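You operate a simulated robot arm through the tools that you are given. There is no shell and no other tool. Be economical: measure what you need, move in short steps, check, and stop when the job is done.

You are at the controls of a simulated two-armed robot. One attempt, no reset.

TASK
Pull the blue-foot post's clip, then slide on its collar and ring.
Fine: clip in the square yellow tray; the blue-band collar first, then the blue-band black ring; post slid to the long orange bar; the other set stays.
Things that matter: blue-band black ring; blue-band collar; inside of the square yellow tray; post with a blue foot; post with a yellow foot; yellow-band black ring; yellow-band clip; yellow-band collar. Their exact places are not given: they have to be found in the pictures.

It is judged by the outcome, as a careful person would: the job done as asked, and still so three seconds after it is handed in. It fails if anything else is knocked over, pushed out of place, dropped, spilled or broken.

THE ROBOT
Two 7-joint arms with two-finger parallel grippers on one trunk, on a base that drives. Base frame: it is fixed to the floor where the robot stands at the start and does not move with it; the origin is under the middle of the robot, x ahead of it, y to its left, z up; the surface under the hand at the start is at about z = 82. Lengths are in cm, angles in degrees, forces in N, time in s.
The left shoulder is at the start at [6, 14.3, 92.6], the right one opposite. With the tool pointing down near the work surface each hand reaches from about 32 to 74 cm from the robot's upright axis, wherever it stands, measured 20 degrees to its own side. Places, roughly: inside of the square yellow tray [70, 0, 80]; yellow-band clip (6x6x2 cm) [50, 0, 100]. Payload 1.57 kg a hand.
The tool frame of a hand sits at the grasp point between the pads (the TCP): z along the fingers, y along the line on which they close. The tips reach 3 cm beyond it. Largest opening 11 cm; finger width 2.4, thickness 1.2; the body of the gripper, 4.8 by 11.2 cm, starts 7.8 cm behind the TCP.
Orientation is that of the tool frame in the base frame, as a unit quaternion [w, x, y, z]. With the fingers straight down and closing along the base's y, the tool's x points along the base's -x, its y along +y and its z along -z.

THE INTERFACE
- The arms move only by the tool arm_command. It takes "left_moves", "right_moves" or both (then of equal length, played together; a hand with none holds still); each is a list that holds one entry, the list of rows, each a list of 7 numbers: the turn, a rotation vector about the tool's x, y, z in units of 6 degrees (1.0 is 6 degrees), then the shift along the tool's x, y, z in units of 30 mm (1.0 is 30 mm), then the gripper command, from -1 (fully open) to 1 (shut), values between in proportion. In form: [[[wx, wy, wz, x, y, z, fingers], ...]]. A call has 1 to 12 rows; each row shifts and turns the commanded pose from where the row before left it, along the tool's axes as they then stand. A call with a number of a shift or a turn outside -1 to 1 is refused whole. A row lasts 0.2 s, in which the tool goes at most 5 cm and 8.6 degrees; a call with a longer step from one row to the next is refused whole, and so is a gripper value outside its range. A pose out of reach is approached as far as the arm can. The call stops where the force on the tool passes 40 N (or 10 N more than at its start, if that is more) or the arm is blocked; 0.2 s more then pass. Each finger travels about 4.5 cm/s and halts on what it meets, pressing with about 23 N; the grip force reading is that of the motor and also rises with nothing between the fingers. The clock runs only during rows and for 0.2 s after the last one: add rows that do not move to give the fingers time. It gives the time, the measured TCP pose, the force on the tool (base axes), the opening and the grip force at its end, in the units of the frame above (readings bear some noise), with the torque about the TCP (base axes, N m) and any sound that the robot's microphone picked up, and new pictures: "pictures" is both (left out), scene, wrist or none (wrist: the cameras of the hands that moved).
- Cameras (640 x 400 px; columns grow to the right, rows downward): "scene" is now at [4.43, -2.92, 154.6]; the picture's right is [-0.40, -0.92, 0.00], its down [-0.69, 0.30, -0.65] and it looks along [0.60, -0.26, -0.76] (base axes); focal length 263 px, centre (320, 200). "left" rides on the left gripper at [7, -1.6, -14.1] in its tool frame; the picture's right is [0.23, 0.97, 0.00], its down [-0.85, 0.20, -0.48] and it looks along [-0.47, 0.11, 0.88] (tool axes); focal length 222 px, centre (320, 200). "right" rides on the right gripper at [7, 1.6, -14.1] in its tool frame; the picture's right is [-0.23, 0.97, 0.00], its down [-0.86, -0.20, -0.48] and it looks along [-0.47, -0.11, 0.88] (tool axes); focal length 222 px, centre (320, 200).
- move_column(by): slides the trunk up (or, below 0, down) by that many cm; the arms and the scene camera ride with it, the base frame stays. It gives what a move gives, with no picture.
- steer(legs): drives the robot by 1 to 6 legs, each [ahead, left, turn to the left] in cm, cm and degrees, along the robot's own axes; the way and the turn of a leg run together, so that a leg with both is an arc; at most 150 cm and 180 degrees a leg. The arms and the cameras ride along, it lands a little off, and it stops where it bumps. It gives what a move gives, and a new picture of the scene camera.
- head_to(pan, tilt): turns the head with the scene camera to pan (to the left, within 86 degrees either way) and tilt (down, from -29 to 69), counted from straight ahead of the robot. It gives what a move gives, and a new picture of the scene camera.
- point_at(camera, pixels): there is no depth. For up to 12 entries [column, row, z] of the newest picture of that camera ("zoom" is the newest enlarged one), the place [x, y] in the base frame at which the ray of that pixel passes the height z, good to about 0.2 cm, but the place of the scene camera against the robot may be out by one fixed shift of up to 1.2 cm in any direction. No time passes.
- zoom(camera, box): a new picture of the part [left, top, right, bottom] of that camera's present view, enlarged. No time passes.
- finish_job(): hands the job in; it is judged then, once.

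Go step by step. Measure first, check grasps and placings, and put right what went wrong. The budget is 80 turns and 260 pictures, counting those below and the enlarged ones. Unless the task says otherwise, let go and move clear before handing in, and close with one line.

The tools are called as name(argument=value, ...) on one line, values as JSON. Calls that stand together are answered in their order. arm_command: Moves the arms, as the interface text tells. Its arguments: {"type":"object","properties":{"left_moves":{"type":"array","items":{"type":"array","items":{"type":"array","items":{"type":"number"}}}},"right_moves":{"type":"array","items":{"type":"array","items":{"type":"array","items":{"type":"number"}}}},"pictures":{"type":"string","enum":["both","scene","wrist","none"]}},"required":[]} The other tools are called the same way: move_column (by) slides the trunk up or down; steer (legs) drives the base; head_to (pan, tilt) turns the head that bears the scene camera; point_at (camera, pixels) gives the place at which the rays of pixels pass given heights; zoom (camera, box) takes an enlarged picture of a part of a camera's view; finish_job () hands the job in.

At the start:

```text
clock: 0.0
left_position: [53.1, 3.5, 99.99]
left_orientation: [0.0, 0.0, 1.0, 0.0]
left_force: [0.5, -0.5, -0.2]
left_moment: [0.0, 0.01, 0.0]
left_finger_gap: 10.98
left_grip_force: 0.0
right_position: [44.92, -38.42, 99.99]
right_orientation: [0.0, -0.001, 1.0, 0.0]
right_force: [0.1, -0.8, 0.0]
right_moment: [-0.03, 0.04, -0.01]
right_finger_gap: 11.02
right_grip_force: 0.0
trunk travel left (down, up): [-52.5, 6.5]
robot x, y, heading: [-0.1, -0.01, -0.0]
head pan, tilt: [-23.6, 49.2]
```

scene: 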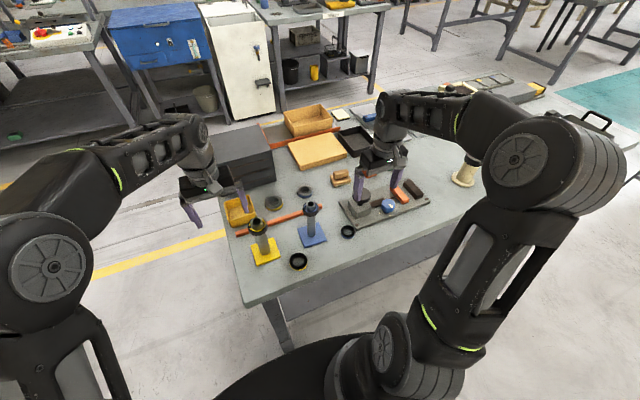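
right: 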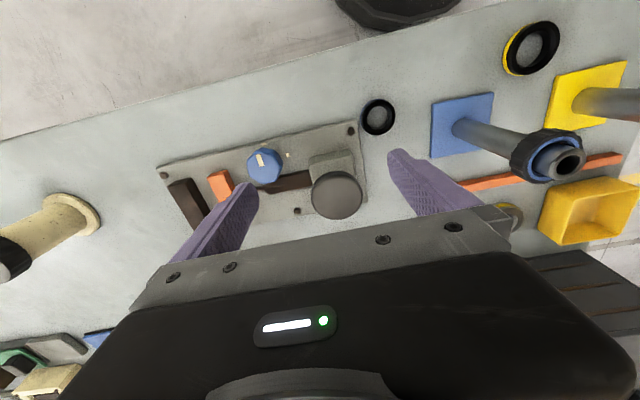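
left: 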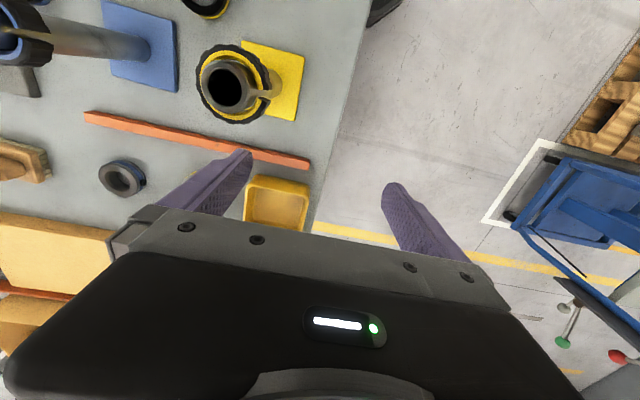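

The scene shows two posts (yellow foot near px (265,245), blue foot near (312,232)), the yellow tray at (238,210), and small rings and collars. I'll zoom in for detail.

zoom(camera="scene", box=[210, 160, 370, 280])

zoom(camera="right", box=[340, 0, 640, 260])

zoom(camera="left", box=[0, 0, 340, 230])

```text
3.33 times, centred on (290, 220) of scene
```

zoom: 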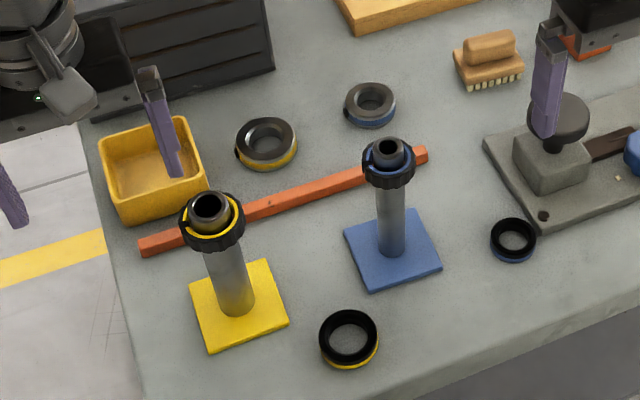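

```text
1.54 times, centred on (490, 130) of right
```

zoom: 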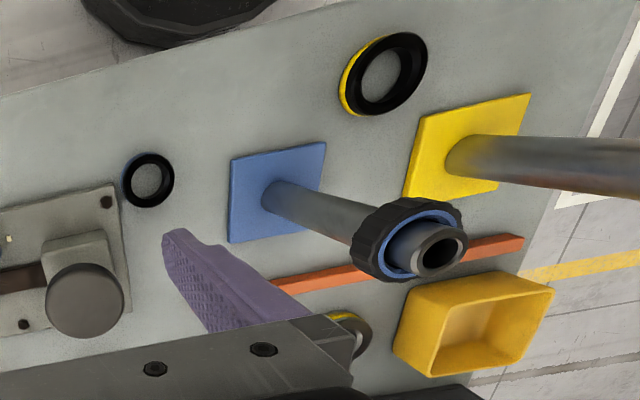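

```text
1.74 times, centred on (170, 115) of left
```

zoom: 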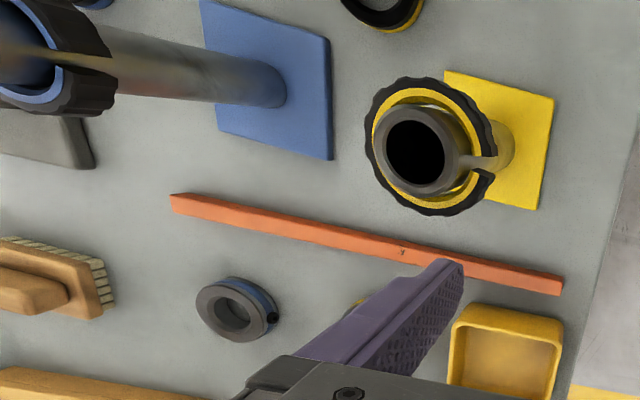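

Posts with C-shaped clips, collars (grey, at scene zoom (370,105) blue), black rings (blue at (513,240)). Now I'll triangulate on both wrist cameras.

point_at(camera="right", pixels=[[431.5, 104, 82], [493.9, 92.3, 82], [490, 143, 82], [431.5, 158, 82], [466, 127, 82], [378, 117, 82], [378, 117, 84], [431.5, 104, 80], [490, 143, 80]])

point_at(camera="left", pixels=[[175.7, 23, 82], [177.5, 92, 82], [110.8, 74.7, 82], [123, 179, 82], [123, 179, 84], [84, 113, 82], [308, 161, 82], [177.5, 92, 80], [175.7, 23, 80], [280, 203, 84], [248, 183, 82], [310, 183, 82]])

point_at(camera="scene", pixels=[[327.5, 231.4, 82], [346.3, 240.4, 82], [317, 211.4, 82], [356.3, 240.4, 82], [335, 191.5, 82], [310.4, 209.5, 96], [310.4, 209.5, 98], [310.4, 209.5, 100], [340, 220.5, 82], [326.5, 240.5, 82], [298, 230, 82], [306.5, 247, 82]])

```text
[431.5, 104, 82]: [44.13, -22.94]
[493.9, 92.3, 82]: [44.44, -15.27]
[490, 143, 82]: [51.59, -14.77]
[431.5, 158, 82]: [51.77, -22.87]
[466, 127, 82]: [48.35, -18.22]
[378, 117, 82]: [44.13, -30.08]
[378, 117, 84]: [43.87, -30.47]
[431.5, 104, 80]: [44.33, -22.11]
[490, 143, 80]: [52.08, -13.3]
```

```text
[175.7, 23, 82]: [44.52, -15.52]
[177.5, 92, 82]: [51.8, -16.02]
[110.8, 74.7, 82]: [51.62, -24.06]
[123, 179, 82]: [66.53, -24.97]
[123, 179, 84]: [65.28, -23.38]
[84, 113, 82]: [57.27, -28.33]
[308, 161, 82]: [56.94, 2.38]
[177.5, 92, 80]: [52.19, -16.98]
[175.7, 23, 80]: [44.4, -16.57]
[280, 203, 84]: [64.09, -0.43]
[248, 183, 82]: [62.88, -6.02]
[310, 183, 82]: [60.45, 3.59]
```

```text
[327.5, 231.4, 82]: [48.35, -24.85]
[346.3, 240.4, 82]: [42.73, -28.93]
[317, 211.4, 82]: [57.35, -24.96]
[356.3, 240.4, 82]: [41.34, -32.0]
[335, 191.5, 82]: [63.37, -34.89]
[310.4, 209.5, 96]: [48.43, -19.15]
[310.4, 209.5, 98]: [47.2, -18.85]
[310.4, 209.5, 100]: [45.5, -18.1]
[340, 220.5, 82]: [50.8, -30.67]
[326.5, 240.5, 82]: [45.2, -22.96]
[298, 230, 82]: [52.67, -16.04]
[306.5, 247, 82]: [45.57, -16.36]
```

Both views agree: foot top is at about z 82.8, with the blue post at about (48,-19) and the orange bar along y at x≈57. I'll raise both hands for a closer look at the clip, moving the left out of the way.

arm_command(left_moves=[[[0, 0, 0, 0, 1, -0.5, -1], [0, 0, 0, 0, 1, -0.5, -1], [0, 0, 0, 0, 1, -0.5, -1], [0, 0, 0, 0, 1, 0, -1]]], right_moves=[[[0, 0, 0, 0, 0.5, -1, -1], [0, 0, 0, 0, 0.8, -1, -1], [0, 0, 0, 0, 1, -0.7, -1], [0, 0, 0, 0, 1, 0, -1]]])

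```text
clock: 1.0
left_position: [53.05, 15.71, 104.35]
left_orientation: [0.0, 0.0, 1.0, 0.0]
left_force: [0.3, 0.3, -0.5]
left_moment: [-0.02, 0.0, -0.02]
left_finger_gap: 10.99
left_grip_force: 0.0
right_position: [44.63, -28.41, 108.04]
right_orientation: [0.0, -0.001, 1.0, 0.0]
right_force: [0.1, 0.0, 0.9]
right_moment: [0.01, 0.05, 0.0]
right_finger_gap: 11.0
right_grip_force: 0.0
trunk travel left (down, up): [-52.5, 6.5]
robot x, y, heading: [0.05, 0.06, -0.0]
head pan, tilt: [-23.6, 49.2]
```

scene: 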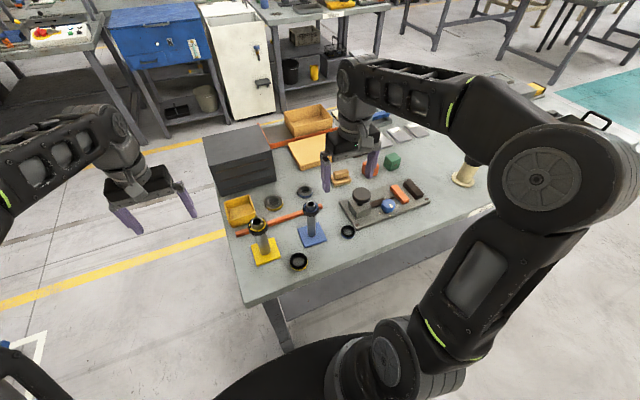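
right: 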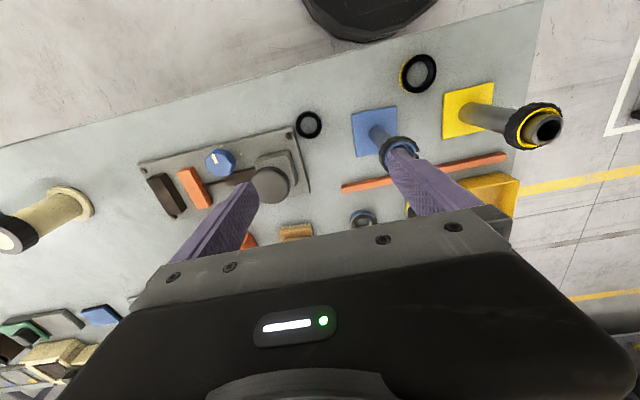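
left: 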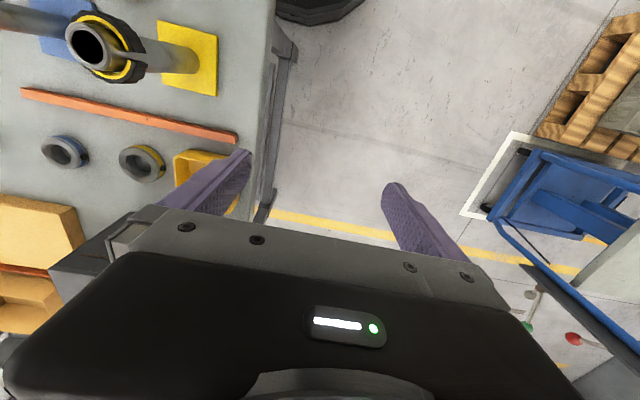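

The clip is partly hidden by a finger at (400,150), so I'll shift the right hand to y≈-19 to see it between the fingers.

arm_command(right_moves=[[[0, 0, 0, 0.6, 1, 0, -1], [0, 0, 0, 0.6, 1, 0, -1], [0, 0, 0, 0.6, 1, 0, -1], [0, 0, 0, 0, 0.1, 0, -1]]], pictures="none")

zoom(camera="right", box=[200, 40, 440, 220])

zoom(camera="scene", box=[280, 190, 360, 250])

```text
clock: 2.0
left_position: [53.11, 15.47, 104.46]
left_orientation: [0.0, 0.0, 1.0, 0.0]
left_force: [0.2, 0.2, 0.3]
left_moment: [-0.01, 0.02, 0.01]
left_finger_gap: 11.0
left_grip_force: 0.1
right_position: [39.42, -19.2, 108.18]
right_orientation: [0.0, 0.0, 1.0, 0.0]
right_force: [-0.4, -0.2, 0.3]
right_moment: [0.0, 0.0, -0.02]
right_finger_gap: 11.01
right_grip_force: 0.0
trunk travel left (down, up): [-52.5, 6.5]
robot x, y, heading: [0.32, 0.12, 0.2]
head pan, tilt: [-23.6, 49.2]
```

```text
2.22 times, centred on (320, 130) of right
```

zoom: 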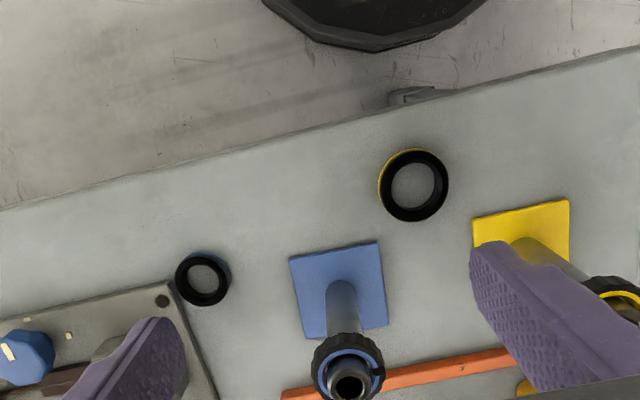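

```text
6.67 times, centred on (320, 220) of scene
```

zoom: 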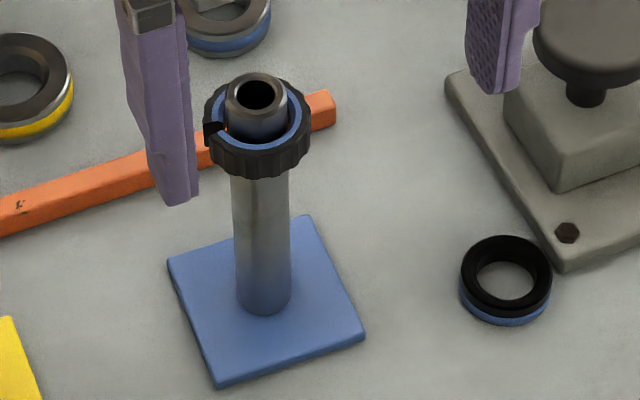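

The clip encircles the post near the top, with the slot facing left and about 1.5 cm of tip showing. I'll triangulate the clip and foot from both views.

point_at(camera="right", pixels=[[329, 171, 82.8], [332.6, 205, 94], [332.6, 205, 96], [332.6, 205, 98], [333, 213, 98], [333, 213, 100], [267, 155.5, 83.5], [316, 205, 96], [349, 205, 96]])

point_at(camera="scene", pixels=[[311.6, 235, 82.8], [310.55, 207.7, 94], [310.55, 207.7, 96], [310.55, 207.7, 98], [310.3, 203.8, 96], [310.3, 203.8, 98], [310.3, 203.8, 100], [348, 231, 83.5]])

```text
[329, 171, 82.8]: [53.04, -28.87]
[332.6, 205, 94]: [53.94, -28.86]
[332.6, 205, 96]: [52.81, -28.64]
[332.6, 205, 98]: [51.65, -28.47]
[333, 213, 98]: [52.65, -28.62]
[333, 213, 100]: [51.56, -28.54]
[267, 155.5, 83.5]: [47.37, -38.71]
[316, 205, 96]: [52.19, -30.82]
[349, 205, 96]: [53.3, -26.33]
```

```text
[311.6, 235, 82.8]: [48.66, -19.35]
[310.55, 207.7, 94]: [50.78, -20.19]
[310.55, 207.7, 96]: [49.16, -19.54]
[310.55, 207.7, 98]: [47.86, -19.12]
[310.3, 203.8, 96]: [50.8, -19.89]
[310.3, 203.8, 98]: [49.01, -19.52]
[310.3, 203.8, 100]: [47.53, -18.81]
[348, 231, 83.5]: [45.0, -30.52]
```

The right rays were computed from the previous picture's pose, so I'll move over the post at (48,-19.4) and take a fresh picture.

arm_command(right_moves=[[[0, 0, 0, -1, 0, 0, -1], [0, 0, 0, -1, 0, 0, -1], [0, 0, 0, -0.86, 0, 0, -1], [0, 0, 0, 0, 0, 0, -1]]], pictures="wrist")

zoom(camera="right", box=[200, 40, 440, 220])

```text
clock: 3.0
left_position: [53.0, 15.55, 104.36]
left_orientation: [0.001, -0.001, 1.0, 0.0]
left_force: [0.0, 0.6, 0.2]
left_moment: [0.02, -0.02, -0.01]
left_finger_gap: 11.03
left_grip_force: 0.1
right_position: [48.04, -19.05, 108.22]
right_orientation: [0.0, 0.0, 1.0, 0.0]
right_force: [0.1, -0.8, -0.9]
right_moment: [-0.02, -0.02, -0.02]
right_finger_gap: 11.01
right_grip_force: 0.2
trunk travel left (down, up): [-52.5, 6.5]
robot x, y, heading: [-0.27, 0.17, -0.1]
head pan, tilt: [-23.6, 49.2]
```

right: 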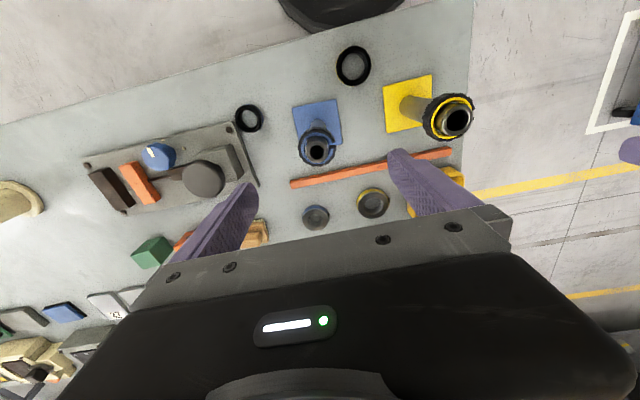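

```text
2.22 times, centred on (320, 130) of right
```

zoom: 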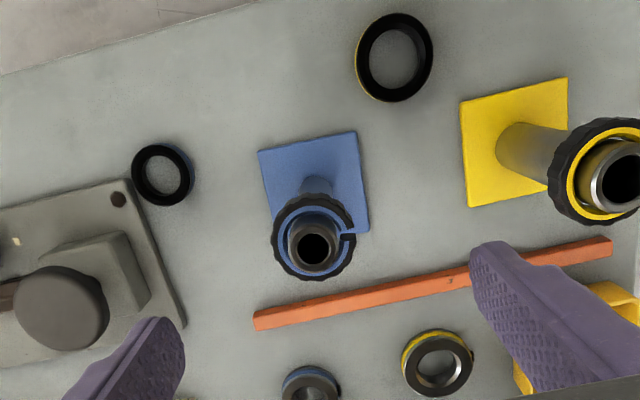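

Good view. I'll query these pixels in the zoom frame.

point_at(camera="zoom", pixels=[[313, 190, 82.8], [258, 150, 82.8], [357, 130, 82.8], [369, 230, 82.8], [313, 236, 96], [272, 236, 96], [355, 236, 96], [314, 249, 98.5], [163, 175, 83.5], [310, 382, 84], [255, 322, 83], [440, 283, 82]])

point_at(camera="zoom", pixels=[[132, 175, 83.5], [194, 175, 83.5], [612, 256, 82], [281, 385, 84], [340, 385, 84], [438, 352, 84], [394, 52, 83.5], [313, 236, 95], [313, 236, 97], [316, 200, 83]])

```text
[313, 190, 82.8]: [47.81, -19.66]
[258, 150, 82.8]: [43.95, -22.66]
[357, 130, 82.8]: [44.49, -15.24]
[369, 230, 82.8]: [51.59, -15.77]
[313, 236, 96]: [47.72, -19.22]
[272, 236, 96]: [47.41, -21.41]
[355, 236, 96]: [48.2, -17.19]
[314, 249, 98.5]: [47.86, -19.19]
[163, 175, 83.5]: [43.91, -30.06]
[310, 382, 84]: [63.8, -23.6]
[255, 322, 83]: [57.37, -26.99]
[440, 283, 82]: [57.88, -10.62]
```

```text
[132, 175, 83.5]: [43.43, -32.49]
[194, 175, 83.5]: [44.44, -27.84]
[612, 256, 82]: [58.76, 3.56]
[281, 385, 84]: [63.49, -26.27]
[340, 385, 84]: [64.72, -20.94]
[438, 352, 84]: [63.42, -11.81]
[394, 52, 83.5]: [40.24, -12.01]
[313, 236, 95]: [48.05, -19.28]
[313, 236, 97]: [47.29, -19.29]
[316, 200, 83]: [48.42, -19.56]
```

The post axis is at about (47.8,-19.3), clip top z≈95.8, OD≈4.3. I'll descend with open fingers so the pads reach clip height.

arm_command(right_moves=[[[0, 0, 0, 0.05, -0.08, 1, -1], [0, 0, 0, 0, 0, 1, -1], [0, 0, 0, 0, 0, 1, -1], [0, 0, 0, 0, 0, 0.8, -1], [0, 0, 0, 0, 0, 0.5, -1], [0, 0, 0, 0, 0, 0, -1]]], pictures="both")

zoom(camera="right", box=[200, 80, 440, 230])

zoom(camera="scene", box=[270, 170, 366, 240])

```text
clock: 4.4
left_position: [53.15, 15.51, 104.49]
left_orientation: [0.0, 0.0, 1.0, 0.0]
left_force: [1.1, -0.5, 0.0]
left_moment: [0.01, 0.0, -0.01]
left_finger_gap: 11.0
left_grip_force: 0.1
right_position: [47.83, -19.55, 94.99]
right_orientation: [0.0, 0.0, 1.0, 0.001]
right_force: [0.8, 0.2, -0.9]
right_moment: [0.04, 0.0, 0.02]
right_finger_gap: 10.98
right_grip_force: 0.1
trunk travel left (down, up): [-52.5, 6.5]
robot x, y, heading: [0.01, 0.01, 0.1]
head pan, tilt: [-23.6, 49.2]
```

scene: 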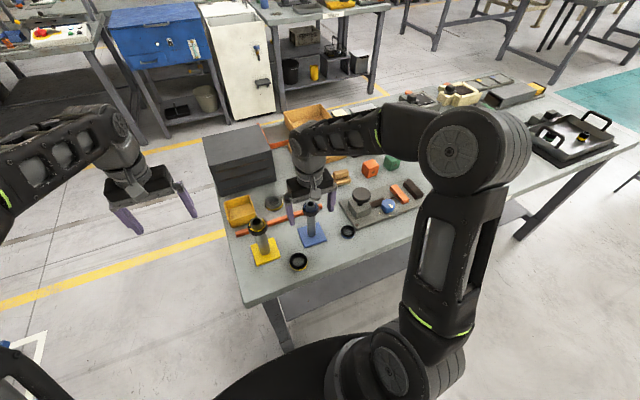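
right: 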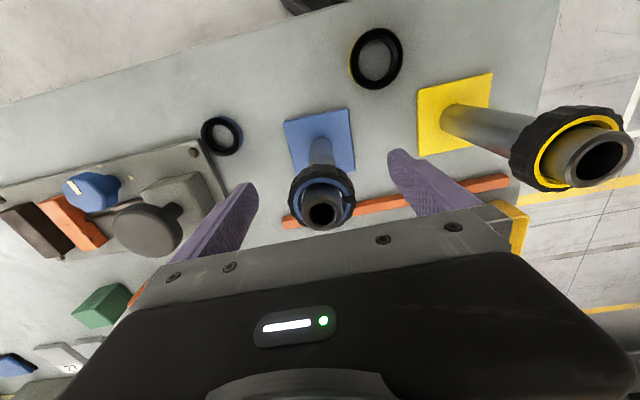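

```text
2.67 times, centred on (320, 155) of right
```

zoom: 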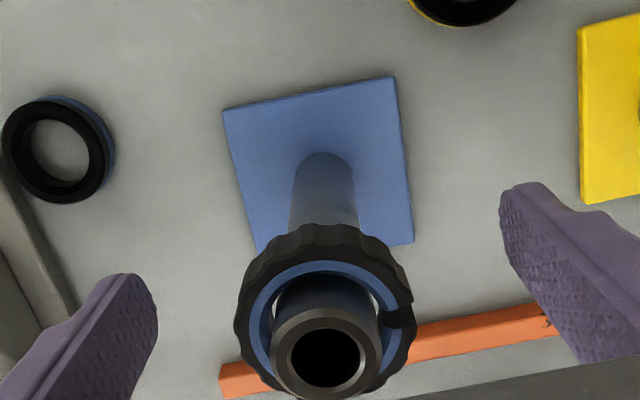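

```text
5.71 times, centred on (318, 205) of scene
```

zoom: 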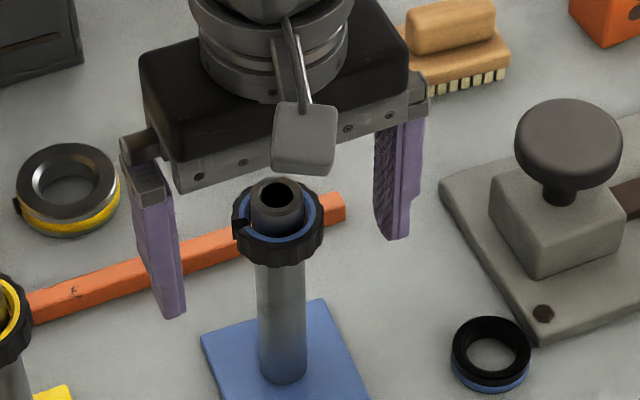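

The clip sits between the fingers. I'll check centring and height from this picture.

point_at(camera="right", pixels=[[321.5, 194, 94], [321.5, 194, 95], [321.5, 194, 96], [322, 212, 97], [322, 212, 98], [322, 212, 99], [319, 157, 82.8]])

```text
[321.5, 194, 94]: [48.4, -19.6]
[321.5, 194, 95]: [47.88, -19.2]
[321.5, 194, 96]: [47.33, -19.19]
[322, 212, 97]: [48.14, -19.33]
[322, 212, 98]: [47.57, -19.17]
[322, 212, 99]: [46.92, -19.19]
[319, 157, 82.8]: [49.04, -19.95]
```

Clip top is z≈95.2 at y≈-19.25. I'll go 0.8 cm lower, shift +0.25 in y, and close gently.

arm_command(right_moves=[[[0, 0, 0, 0, 0.08, 0.27, -1], [0, 0, 0, 0, 0, 0, -0.4], [0, 0, 0, 0, 0, 0, 0], [0, 0, 0, 0, 0, 0, 0.2], [0, 0, 0, 0, 0, 0, 0.4], [0, 0, 0, 0, 0, 0, 0.4], [0, 0, 0, 0, 0, 0, 0.4]]], pictures="wrist")

zoom(camera="right", box=[200, 80, 440, 230])

```text
clock: 6.0
left_position: [53.08, 15.58, 104.4]
left_orientation: [0.0, 0.001, 1.0, 0.0]
left_force: [-0.2, -0.2, -0.1]
left_moment: [0.0, -0.02, 0.04]
left_finger_gap: 11.0
left_grip_force: 0.0
right_position: [47.85, -19.34, 94.28]
right_orientation: [0.0, 0.001, 1.0, 0.0]
right_force: [-0.1, -1.8, 0.1]
right_moment: [-0.04, -0.02, -0.03]
right_finger_gap: 4.38
right_grip_force: 23.3
trunk travel left (down, up): [-52.5, 6.5]
robot x, y, heading: [-0.11, 0.05, -0.2]
head pan, tilt: [-23.6, 49.2]
```

right: 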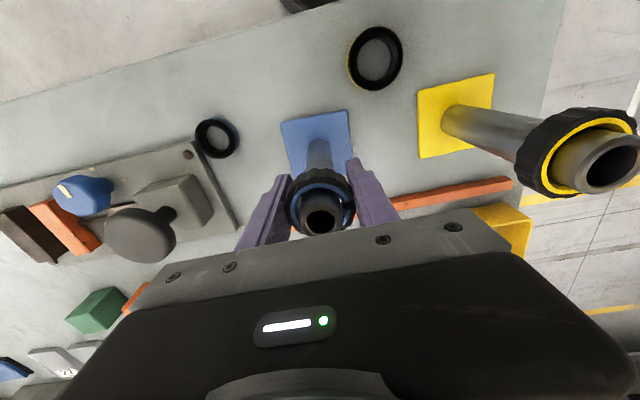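

```text
2.67 times, centred on (320, 155) of right
```

zoom: 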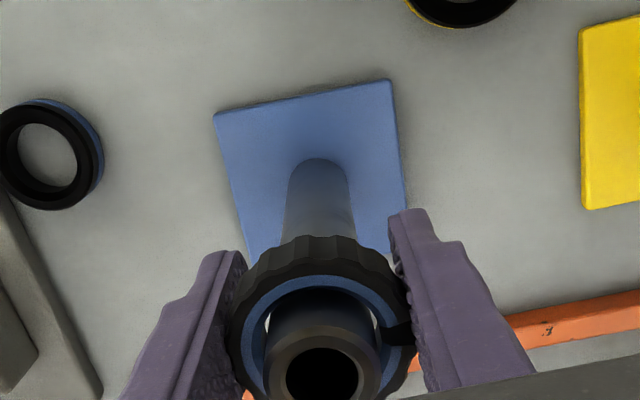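

Gripped at 4.38 cm. I'll pull straight up slowly and check whether the post stays.

arm_command(right_moves=[[[0, 0, 0, 0, 0, -0.1, 0.6], [0, 0, 0, 0, 0, -0.15, 0.6], [0, 0, 0, 0, 0, -0.2, 0.6]]], pictures="both")

zoom(camera="scene", box=[270, 170, 366, 250])

```text
clock: 6.8
left_position: [52.96, 15.55, 104.42]
left_orientation: [0.0, 0.0, 1.0, -0.001]
left_force: [-0.6, 0.4, 0.2]
left_moment: [0.0, 0.01, -0.03]
left_finger_gap: 11.0
left_grip_force: 0.1
right_position: [47.95, -19.32, 95.56]
right_orientation: [0.0, -0.001, 1.0, 0.001]
right_force: [0.0, 0.6, -4.9]
right_moment: [-0.01, 0.0, 0.02]
right_finger_gap: 4.38
right_grip_force: 23.2
trunk travel left (down, up): [-52.5, 6.5]
robot x, y, heading: [-0.05, -0.11, 0.0]
head pan, tilt: [-23.6, 49.2]
```

scene: 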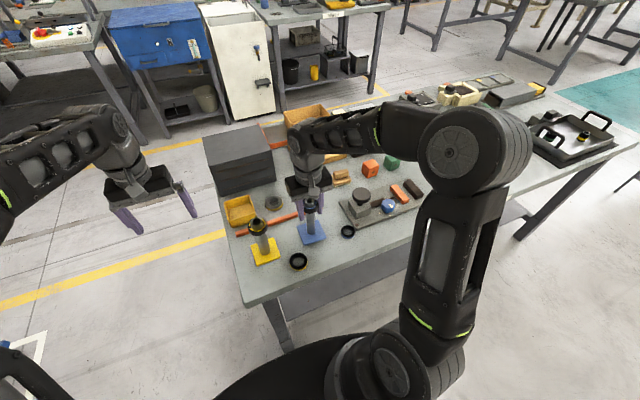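
right: 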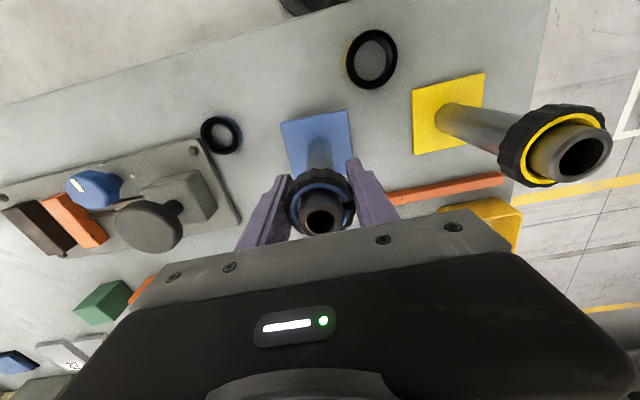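

```text
5.00 times, centred on (318, 210) of scene
```

zoom: 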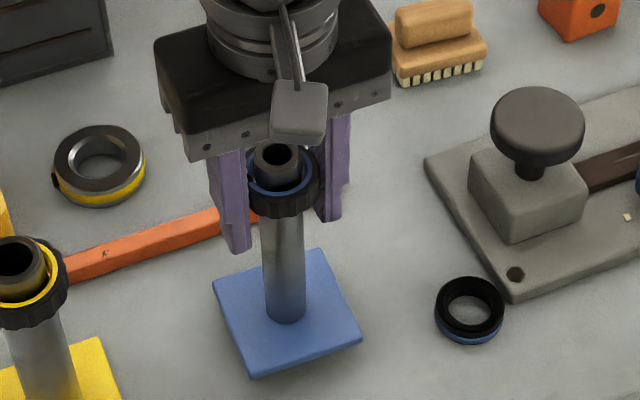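

The tip has not moved relative to the clip and the force is -4.9 N, so the whole post lifted. I'll lower it back and bring the left hand round to hold the shaft from the robot's side.

arm_command(right_moves=[[[0, 0, 0, 0, 0, 0.13, 0.6], [0, 0, 0, 0, 0, 0.13, 0.6], [0, 0, 0, 0, 0, 0.12, 0.6], [0, 0, 0, 0, 0, 0.05, 0.6], [0, 0, 0, 0, 0, 0, 0.6], [0, 0, 0, 0, 0, 0, 0.6], [0, 0, 0, 0, 0, 0, 0.6], [0, 0, 0, 0, 0, 0, 0.6], [0, 0, 0, 0, 0, 0, 0.6], [0, 0, 0, 0, 0, 0, 0.6], [0, 0, 0, 0, 0, 0, 0.6], [0, 0, 0, 0, 0, 0, 0.6]]], left_moves=[[[0, 0, 0, 0.9, -0.3, -0.2, -1], [0, 0, 0, 0.9, -0.4, -0.2, -1], [0, 0, 0, 0.9, -0.8, -0.2, -1], [0, 0, 0, 0.8, -1, -0.2, -1], [0, 0, 0, 0.8, -1, -0.2, -0.5], [0, 0, 0, 0.6, -1, -0.2, -0.3], [0, 0, 0, 0.5, -1, 0, -0.3], [0, 0, 0, 0.3, -1, 0, -0.3], [0, 0, 0.83, 0, -0.5, 0, -0.3], [0, 0, 0.83, 0, 0, 0, -0.3], [0, 0, 0.83, 0, 0, 0, -0.3], [0, 0, 0.83, 0, 0, 0, -0.3]]], pictures="both")

zoom(camera="scene", box=[200, 150, 400, 280])

```text
clock: 9.4
left_position: [36.04, -5.45, 108.11]
left_orientation: [0.0, 0.173, 0.985, 0.0]
left_force: [0.9, 0.0, 0.0]
left_moment: [0.01, 0.0, 0.01]
left_finger_gap: 7.15
left_grip_force: 0.0
right_position: [47.93, -19.12, 94.56]
right_orientation: [0.0, 0.001, 1.0, 0.0]
right_force: [-0.2, -0.8, -3.9]
right_moment: [0.01, 0.01, 0.01]
right_finger_gap: 4.35
right_grip_force: 23.6
trunk travel left (down, up): [-52.5, 6.5]
robot x, y, heading: [-0.02, 0.36, -0.1]
head pan, tilt: [-23.6, 49.2]
```

scene: 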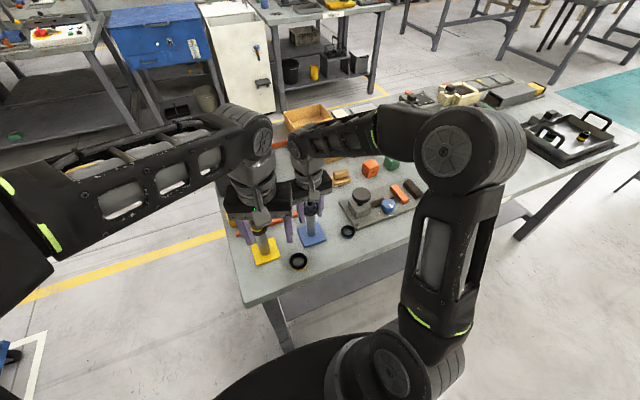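
right: 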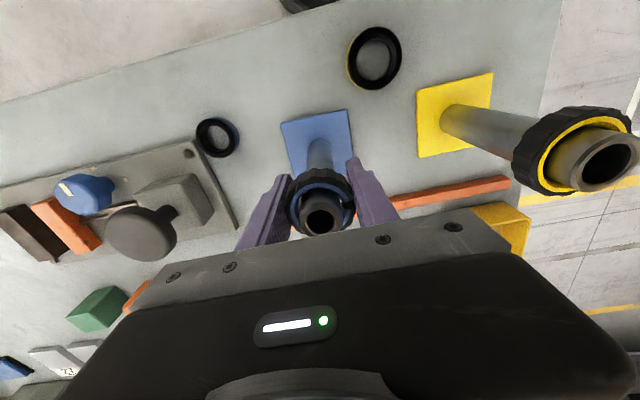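
left: 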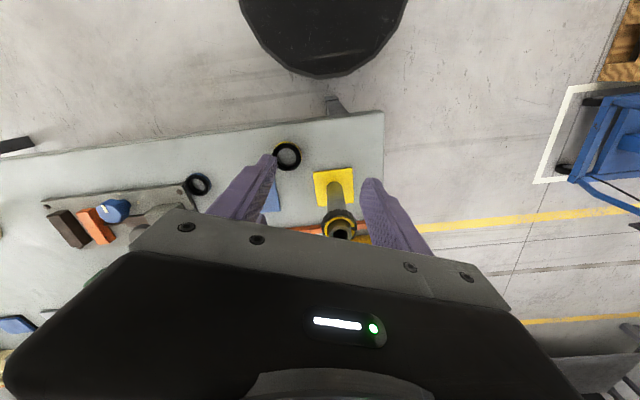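

```text
3.08 times, centred on (300, 215) of scene
```

zoom: 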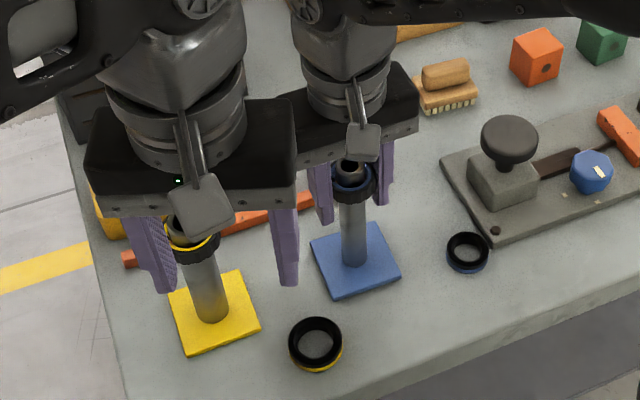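

The left hand is yawed 20° and the right still bears ~4 N with the post slightly off the table. I'll settle it and pitch the left hand 45° forward toward a pre-grasp behind the blue shaft.

arm_command(right_moves=[[[0, 0, 0, 0, 0, 0.05, 0.6], [0, 0, 0, 0, 0, 0.04, 0.6], [0, 0, 0, 0, 0, 0, 0.6], [0, 0, 0, 0, 0, 0, 0.6], [0, 0, 0, 0, 0, 0, 0.6], [0, 0, 0, 0, 0, 0, 0.6], [0, 0, 0, 0, 0, 0, 0.6], [0, 0, 0, 0, 0, 0, 0.6], [0, 0, 0, 0, 0, 0, 0.6], [0, 0, 0, 0, 0, 0, 0.6], [0, 0, 0, 0, 0, 0, 0.6], [0, 0, 0, 0, 0, 0, 0.6]]], left_moves=[[[0, -0.94, 0, 0, 0, 0, -0.3], [0, -0.94, 0, 0, 0, 0, -0.3], [0, -0.94, 0, 0, 0, 0, -0.3], [0, -0.94, 0, 0, 0, 0, -0.3], [0, -0.94, 0, 0, 0, 0, -0.3], [0, -0.94, 0, 0, 0, 0, -0.3], [0, -0.94, 0, 0, 0, 0, -0.3], [0, -0.92, 0, 0, 0, 0, -0.3], [0, 0, 0, 0.3, -0.74, 1, -0.3], [0, 0, 0, 0.3, -0.74, 1, -0.3], [0, 0, 0, 0.3, -0.74, 1, -0.3], [0, 0, 0, 0.3, -0.74, 1, -0.3]]], pictures="both")

zoom(camera="scene", box=[200, 150, 400, 280])

```text
clock: 12.0
left_position: [38.51, -16.06, 97.0]
left_orientation: [0.377, 0.159, 0.91, -0.065]
left_force: [-1.4, 0.1, 0.5]
left_moment: [0.0, 0.0, 0.04]
left_finger_gap: 7.16
left_grip_force: 0.0
right_position: [47.79, -19.38, 94.12]
right_orientation: [0.0, 0.0, 1.0, 0.0]
right_force: [0.2, -0.1, -1.2]
right_moment: [0.04, 0.0, 0.01]
right_finger_gap: 4.35
right_grip_force: 22.4
trunk travel left (down, up): [-52.5, 6.5]
robot x, y, heading: [0.08, -0.44, 0.1]
head pan, tilt: [-23.6, 49.2]
heard: snap
```

scene: 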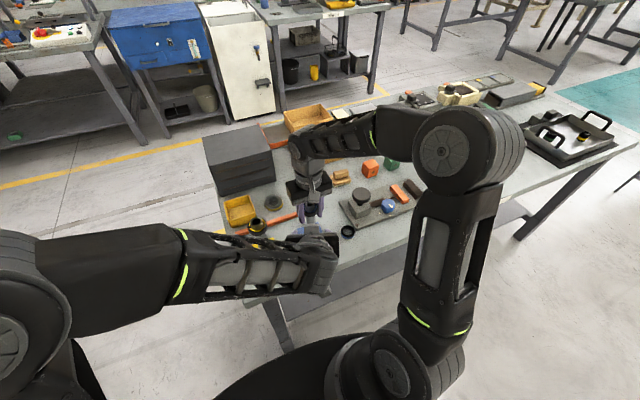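
right: 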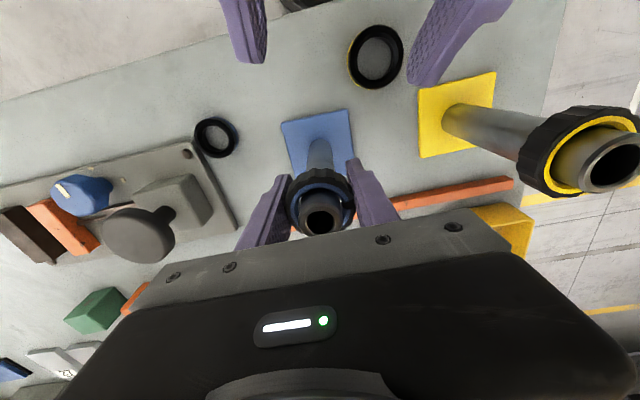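
left: 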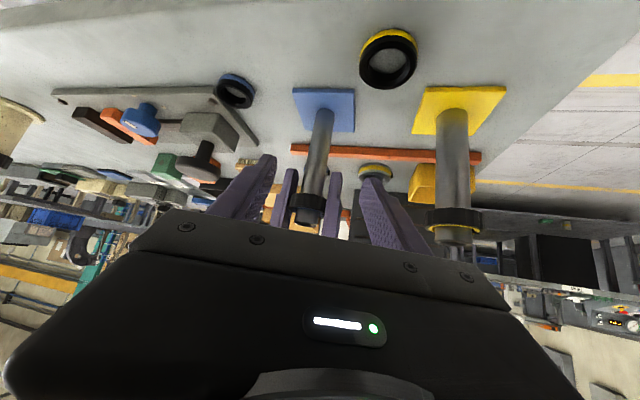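

```text
3.08 times, centred on (300, 215) of scene
```

zoom: 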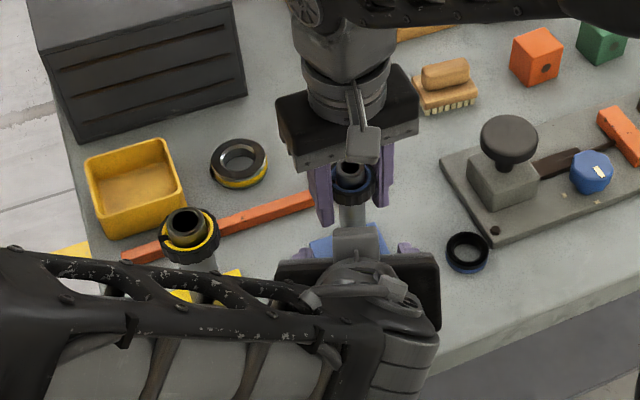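

I heard a snap and the right hand is unloaded, so the clip seems reseated with the post standing. The shaft is centred between the left fingers at about (318,150), so I'll advance along the tool axis to straddle it.

arm_command(left_moves=[[[0, 0, 0, 0, 0, 0.9, -0.3], [0, 0, 0, 0, 0, 0.9, -0.3], [0, 0, 0, 0, 0, 0.9, -0.3], [0, 0, 0, 0, 0, 0.8, -0.3], [0, 0, 0, 0, 0, 0.6, -0.3], [0, 0, 0, 0, 0, 0.45, -0.3], [0, 0, 0, 0, 0, 0, -0.3]]], pictures="both")

zoom(camera="scene", box=[250, 170, 370, 250])

zoom(camera="left", box=[200, 60, 440, 220])

```text
clock: 13.6
left_position: [47.65, -19.08, 87.45]
left_orientation: [0.377, 0.16, 0.91, -0.066]
left_force: [0.4, -0.7, -0.3]
left_moment: [0.0, 0.01, -0.04]
left_finger_gap: 7.16
left_grip_force: 0.1
right_position: [47.93, -19.2, 94.18]
right_orientation: [0.0, -0.001, 1.0, 0.001]
right_force: [-0.6, -0.2, -0.9]
right_moment: [-0.01, 0.02, -0.02]
right_finger_gap: 4.34
right_grip_force: 23.2
trunk travel left (down, up): [-52.5, 6.5]
robot x, y, heading: [-0.24, -0.04, 0.2]
head pan, tilt: [-23.6, 49.2]
```

scene: 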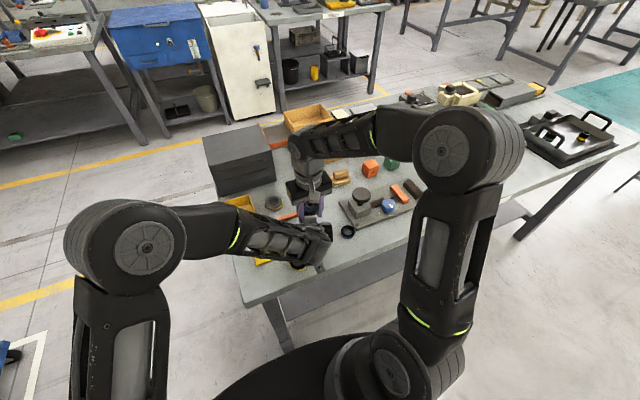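
left: 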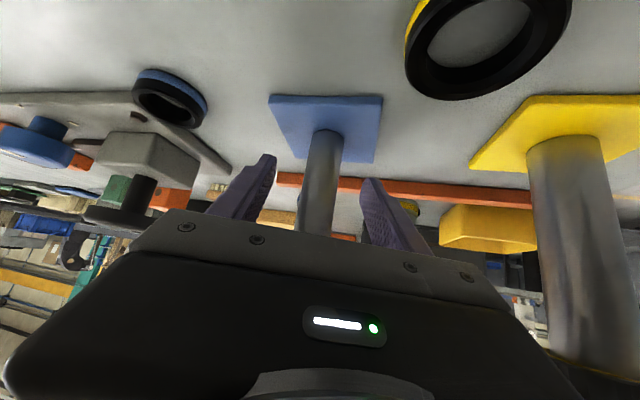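

```text
5.00 times, centred on (310, 210) of scene
```

zoom: 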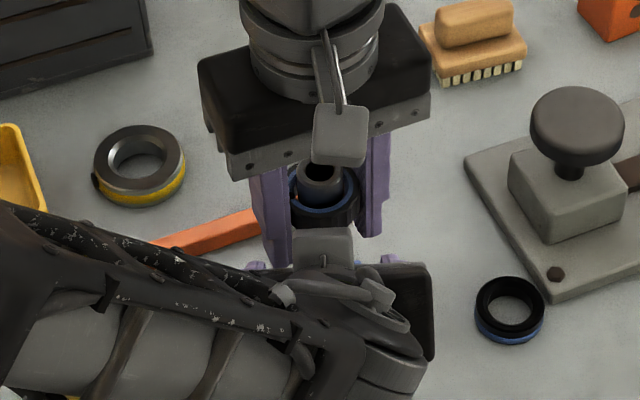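

```text
2.50 times, centred on (320, 140) of left
```

zoom: 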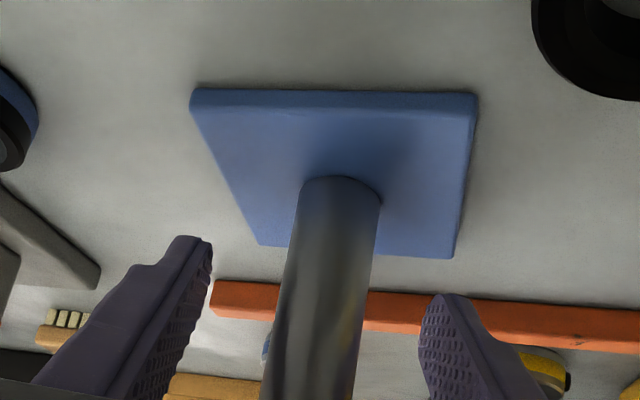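

The shaft is between the left fingers (zoom (330,290)). I'll close the left.

arm_command(left_moves=[[[0, 0, 0, 0, 0, 0, 0], [0, 0, 0, 0, 0, 0, 0.2], [0, 0, 0, 0, 0, 0, 0.4], [0, 0, 0, 0, 0, 0, 0.6], [0, 0, 0, 0, 0, 0, 0.8], [0, 0, 0, 0, 0, 0, 0.8], [0, 0, 0, 0, 0, 0, 0.8]]], pictures="none")

zoom(camera="left", box=[200, 60, 440, 220])

```text
clock: 15.2
left_position: [47.64, -19.12, 87.51]
left_orientation: [0.377, 0.161, 0.91, -0.067]
left_force: [-3.6, -2.2, -0.1]
left_moment: [0.17, -0.11, 0.12]
left_finger_gap: 2.56
left_grip_force: 22.9
right_position: [47.96, -19.23, 94.2]
right_orientation: [0.001, -0.001, 1.0, 0.0]
right_force: [2.4, 2.4, 1.8]
right_moment: [0.13, -0.08, -0.07]
right_finger_gap: 4.39
right_grip_force: 23.4
trunk travel left (down, up): [-52.5, 6.5]
robot x, y, heading: [0.15, 0.08, -0.0]
head pan, tilt: [-23.6, 49.2]
```

```text
2.50 times, centred on (320, 140) of left
```

zoom: 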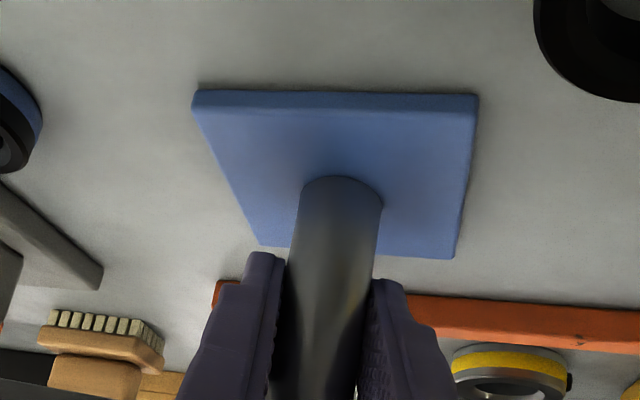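

The left holds the shaft (2.56 cm). Now I'll pull the clip up slowly with the right.

arm_command(right_moves=[[[0, 0, 0, 0, 0, -0.15, 0.8], [0, 0, 0, 0, 0, -0.15, 0.8], [0, 0, 0, 0, 0, -0.2, 0.8], [0, 0, 0, 0, 0, -0.2, 0.8], [0, 0, 0, 0, 0, -0.2, 0.8]]], left_moves=[[[0, 0, 0, 0, 0, 0, 0.9], [0, 0, 0, 0, 0, 0, 0.9], [0, 0, 0, 0, 0, 0, 0.9], [0, 0, 0, 0, 0, 0, 0.9], [0, 0, 0, 0, 0, 0, 0.9]]], pictures="wrist")

zoom(camera="scene", box=[250, 170, 370, 250])

```text
clock: 16.4
left_position: [47.73, -19.12, 87.45]
left_orientation: [0.377, 0.159, 0.91, -0.065]
left_force: [0.2, -1.0, 0.3]
left_moment: [-0.17, 0.02, 0.07]
left_finger_gap: 2.52
left_grip_force: 22.8
right_position: [47.89, -19.41, 96.77]
right_orientation: [0.0, 0.0, 1.0, 0.0]
right_force: [-0.3, 0.2, -0.1]
right_moment: [-0.02, -0.03, -0.01]
right_finger_gap: 4.39
right_grip_force: 23.1
trunk travel left (down, up): [-52.5, 6.5]
robot x, y, heading: [0.03, 0.14, -0.1]
head pan, tilt: [-23.6, 49.2]
```

right: 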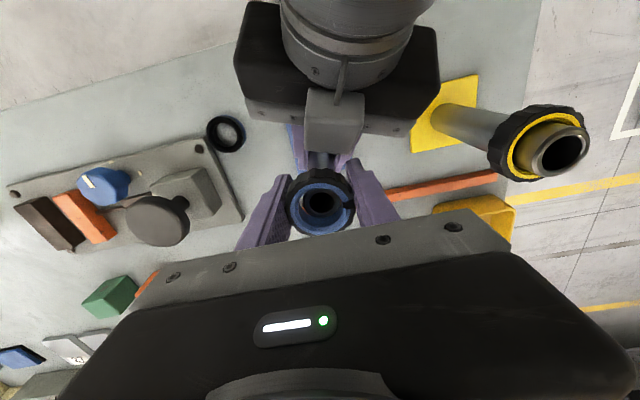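
left: 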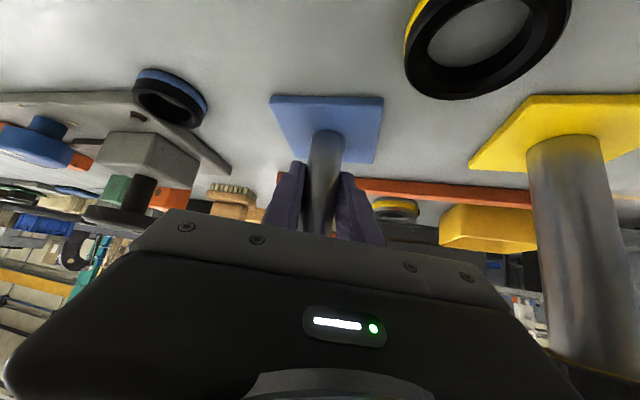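

```text
5.00 times, centred on (310, 210) of scene
```

zoom: 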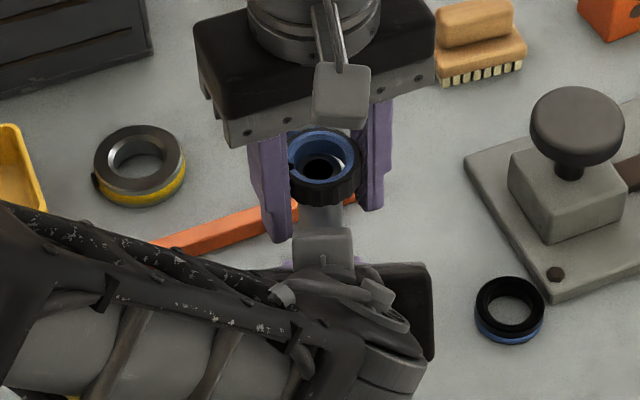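

The clip is off (tip no longer through it) and the left holds the post steady. I'll raise the clip and move toward the tray to see it.

arm_command(right_moves=[[[0, 0, 0, 0, 0, -0.8, 0.8], [0, 0, 0, 0, 0, -1, 0.8], [0, 0, 0, 0, 0, -1, 0.8], [0, 0, 0, -0.7, 0.8, 0, 0.8], [0, 0, 0, -0.7, 0.9, 0, 0.8], [0, 0, 0, -0.7, 0.9, 0, 0.8], [0, 0, 0, -0.7, 0.9, 0, 0.8], [0, 0, 0, 0, 0, 0, 0.8]]], pictures="both")

zoom(camera="right", box=[200, 40, 520, 240])

```text
clock: 18.2
left_position: [47.74, -19.15, 87.51]
left_orientation: [0.377, 0.159, 0.91, -0.067]
left_force: [-1.7, 0.4, 0.3]
left_moment: [0.1, -0.14, 0.08]
left_finger_gap: 2.56
left_grip_force: 23.0
right_position: [56.13, -8.74, 105.42]
right_orientation: [0.0, 0.0, 1.0, 0.001]
right_force: [0.8, -0.2, -0.8]
right_moment: [0.01, -0.02, 0.0]
right_finger_gap: 4.38
right_grip_force: 22.9
trunk travel left (down, up): [-52.5, 6.5]
robot x, y, heading: [-0.41, -0.14, 0.1]
head pan, tilt: [-23.6, 49.2]
```

scene: 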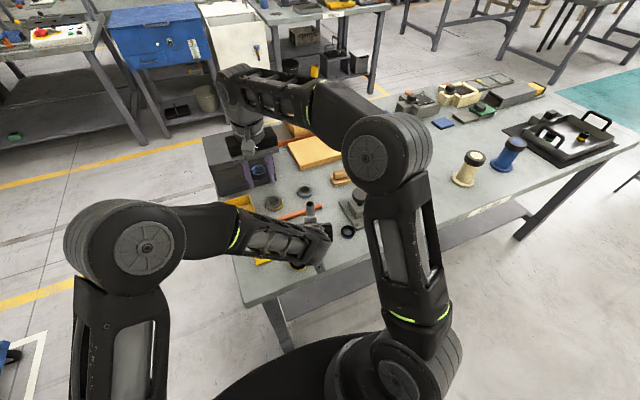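
right: 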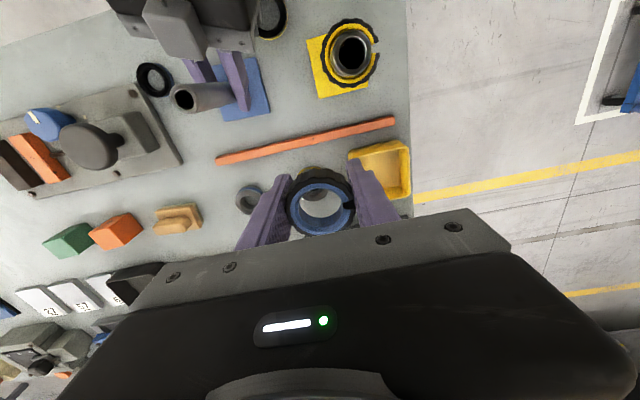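

```text
2.00 times, centred on (360, 140) of right
```

zoom: 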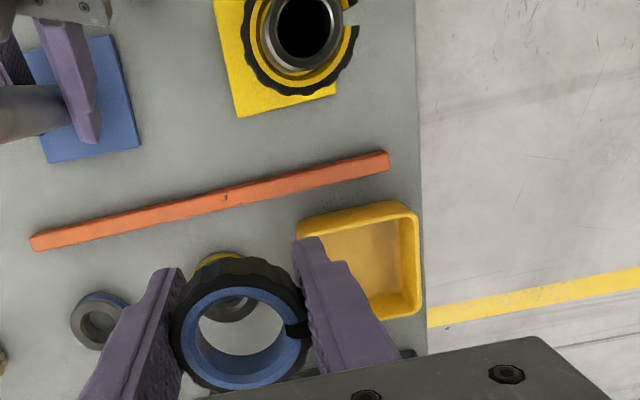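

The tray is at zoom (362,260). I'll locate its corners, the bar and the collar.

point_at(camera="zoom", pixels=[[298, 222, 85], [415, 203, 85], [420, 308, 85], [366, 268, 82.5], [366, 258, 85], [400, 218, 82.5], [98, 318, 83.5], [30, 248, 82], [390, 166, 82], [390, 153, 83], [140, 148, 82.5], [45, 160, 82.5]])

```text
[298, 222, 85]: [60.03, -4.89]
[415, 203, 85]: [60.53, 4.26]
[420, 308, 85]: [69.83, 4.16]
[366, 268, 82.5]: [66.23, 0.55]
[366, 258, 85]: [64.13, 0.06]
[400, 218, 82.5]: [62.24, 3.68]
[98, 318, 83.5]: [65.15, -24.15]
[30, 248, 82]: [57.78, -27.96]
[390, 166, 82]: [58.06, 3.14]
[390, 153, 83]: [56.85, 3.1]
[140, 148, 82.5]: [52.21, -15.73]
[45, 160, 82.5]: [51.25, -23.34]
```

The tray spans x 60–70, y -5–4, centre about (65,-0.3). I'll move above it and check clearance to the dark box.

arm_command(right_moves=[[[0, 0, 0, -0.74, 0.7, 0, 0.8], [0, 0, 0, -0.74, 0.7, 0, 0.8], [0, 0, 0, -0.74, 0.7, 0, 0.8], [0, 0, 0, -0.74, 0.71, 0, 0.8], [0, 0, 0, 0, 0, 1, 0.8], [0, 0, 0, 0, 0, 0, 0.8]]], pictures="both")

zoom(camera="scene", box=[190, 110, 310, 230])

```text
clock: 19.6
left_position: [47.68, -19.05, 87.47]
left_orientation: [0.377, 0.16, 0.91, -0.066]
left_force: [0.1, -0.2, 0.1]
left_moment: [-0.05, -0.12, 0.06]
left_finger_gap: 2.55
left_grip_force: 23.1
right_position: [58.39, -6.68, 102.08]
right_orientation: [-0.001, 0.0, 1.0, -0.001]
right_force: [-0.8, 0.1, -1.1]
right_moment: [0.02, 0.0, 0.0]
right_finger_gap: 4.35
right_grip_force: 23.0
right hand out of reach, approached as far as the arm can: row 2, 3, 4
trunk travel left (down, up): [-52.5, 6.5]
robot x, y, heading: [0.12, 0.02, -0.1]
head pan, tilt: [-23.6, 49.2]
```

scene: 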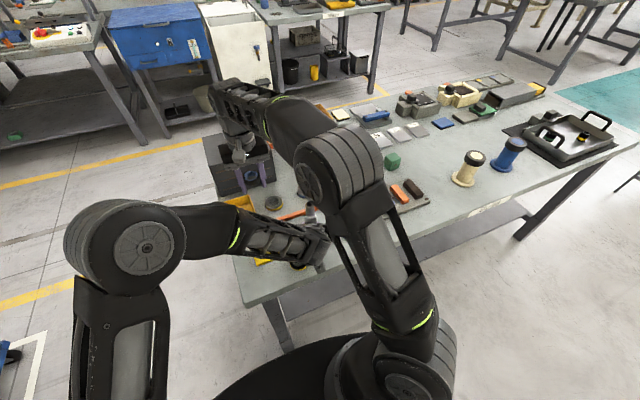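
right: 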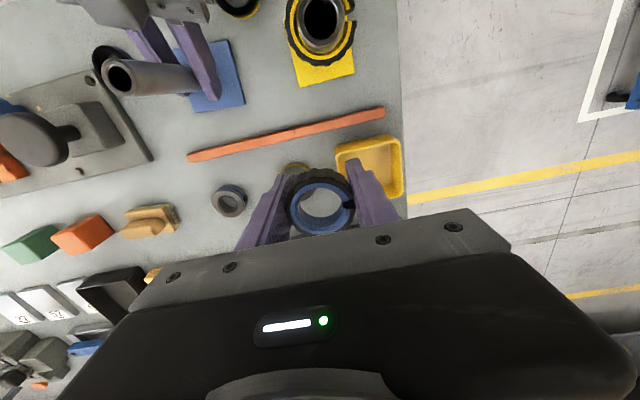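

```text
3.33 times, centred on (250, 170) of scene
```

zoom: 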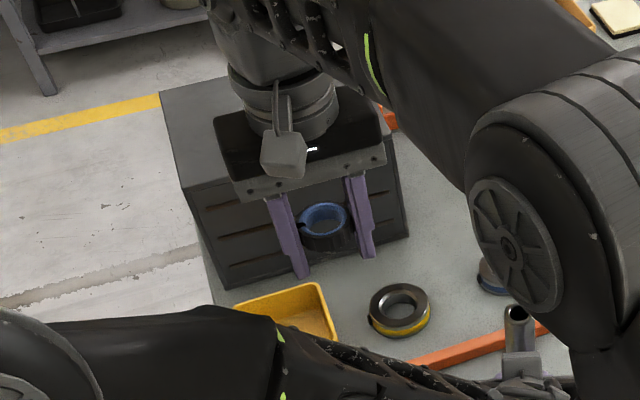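

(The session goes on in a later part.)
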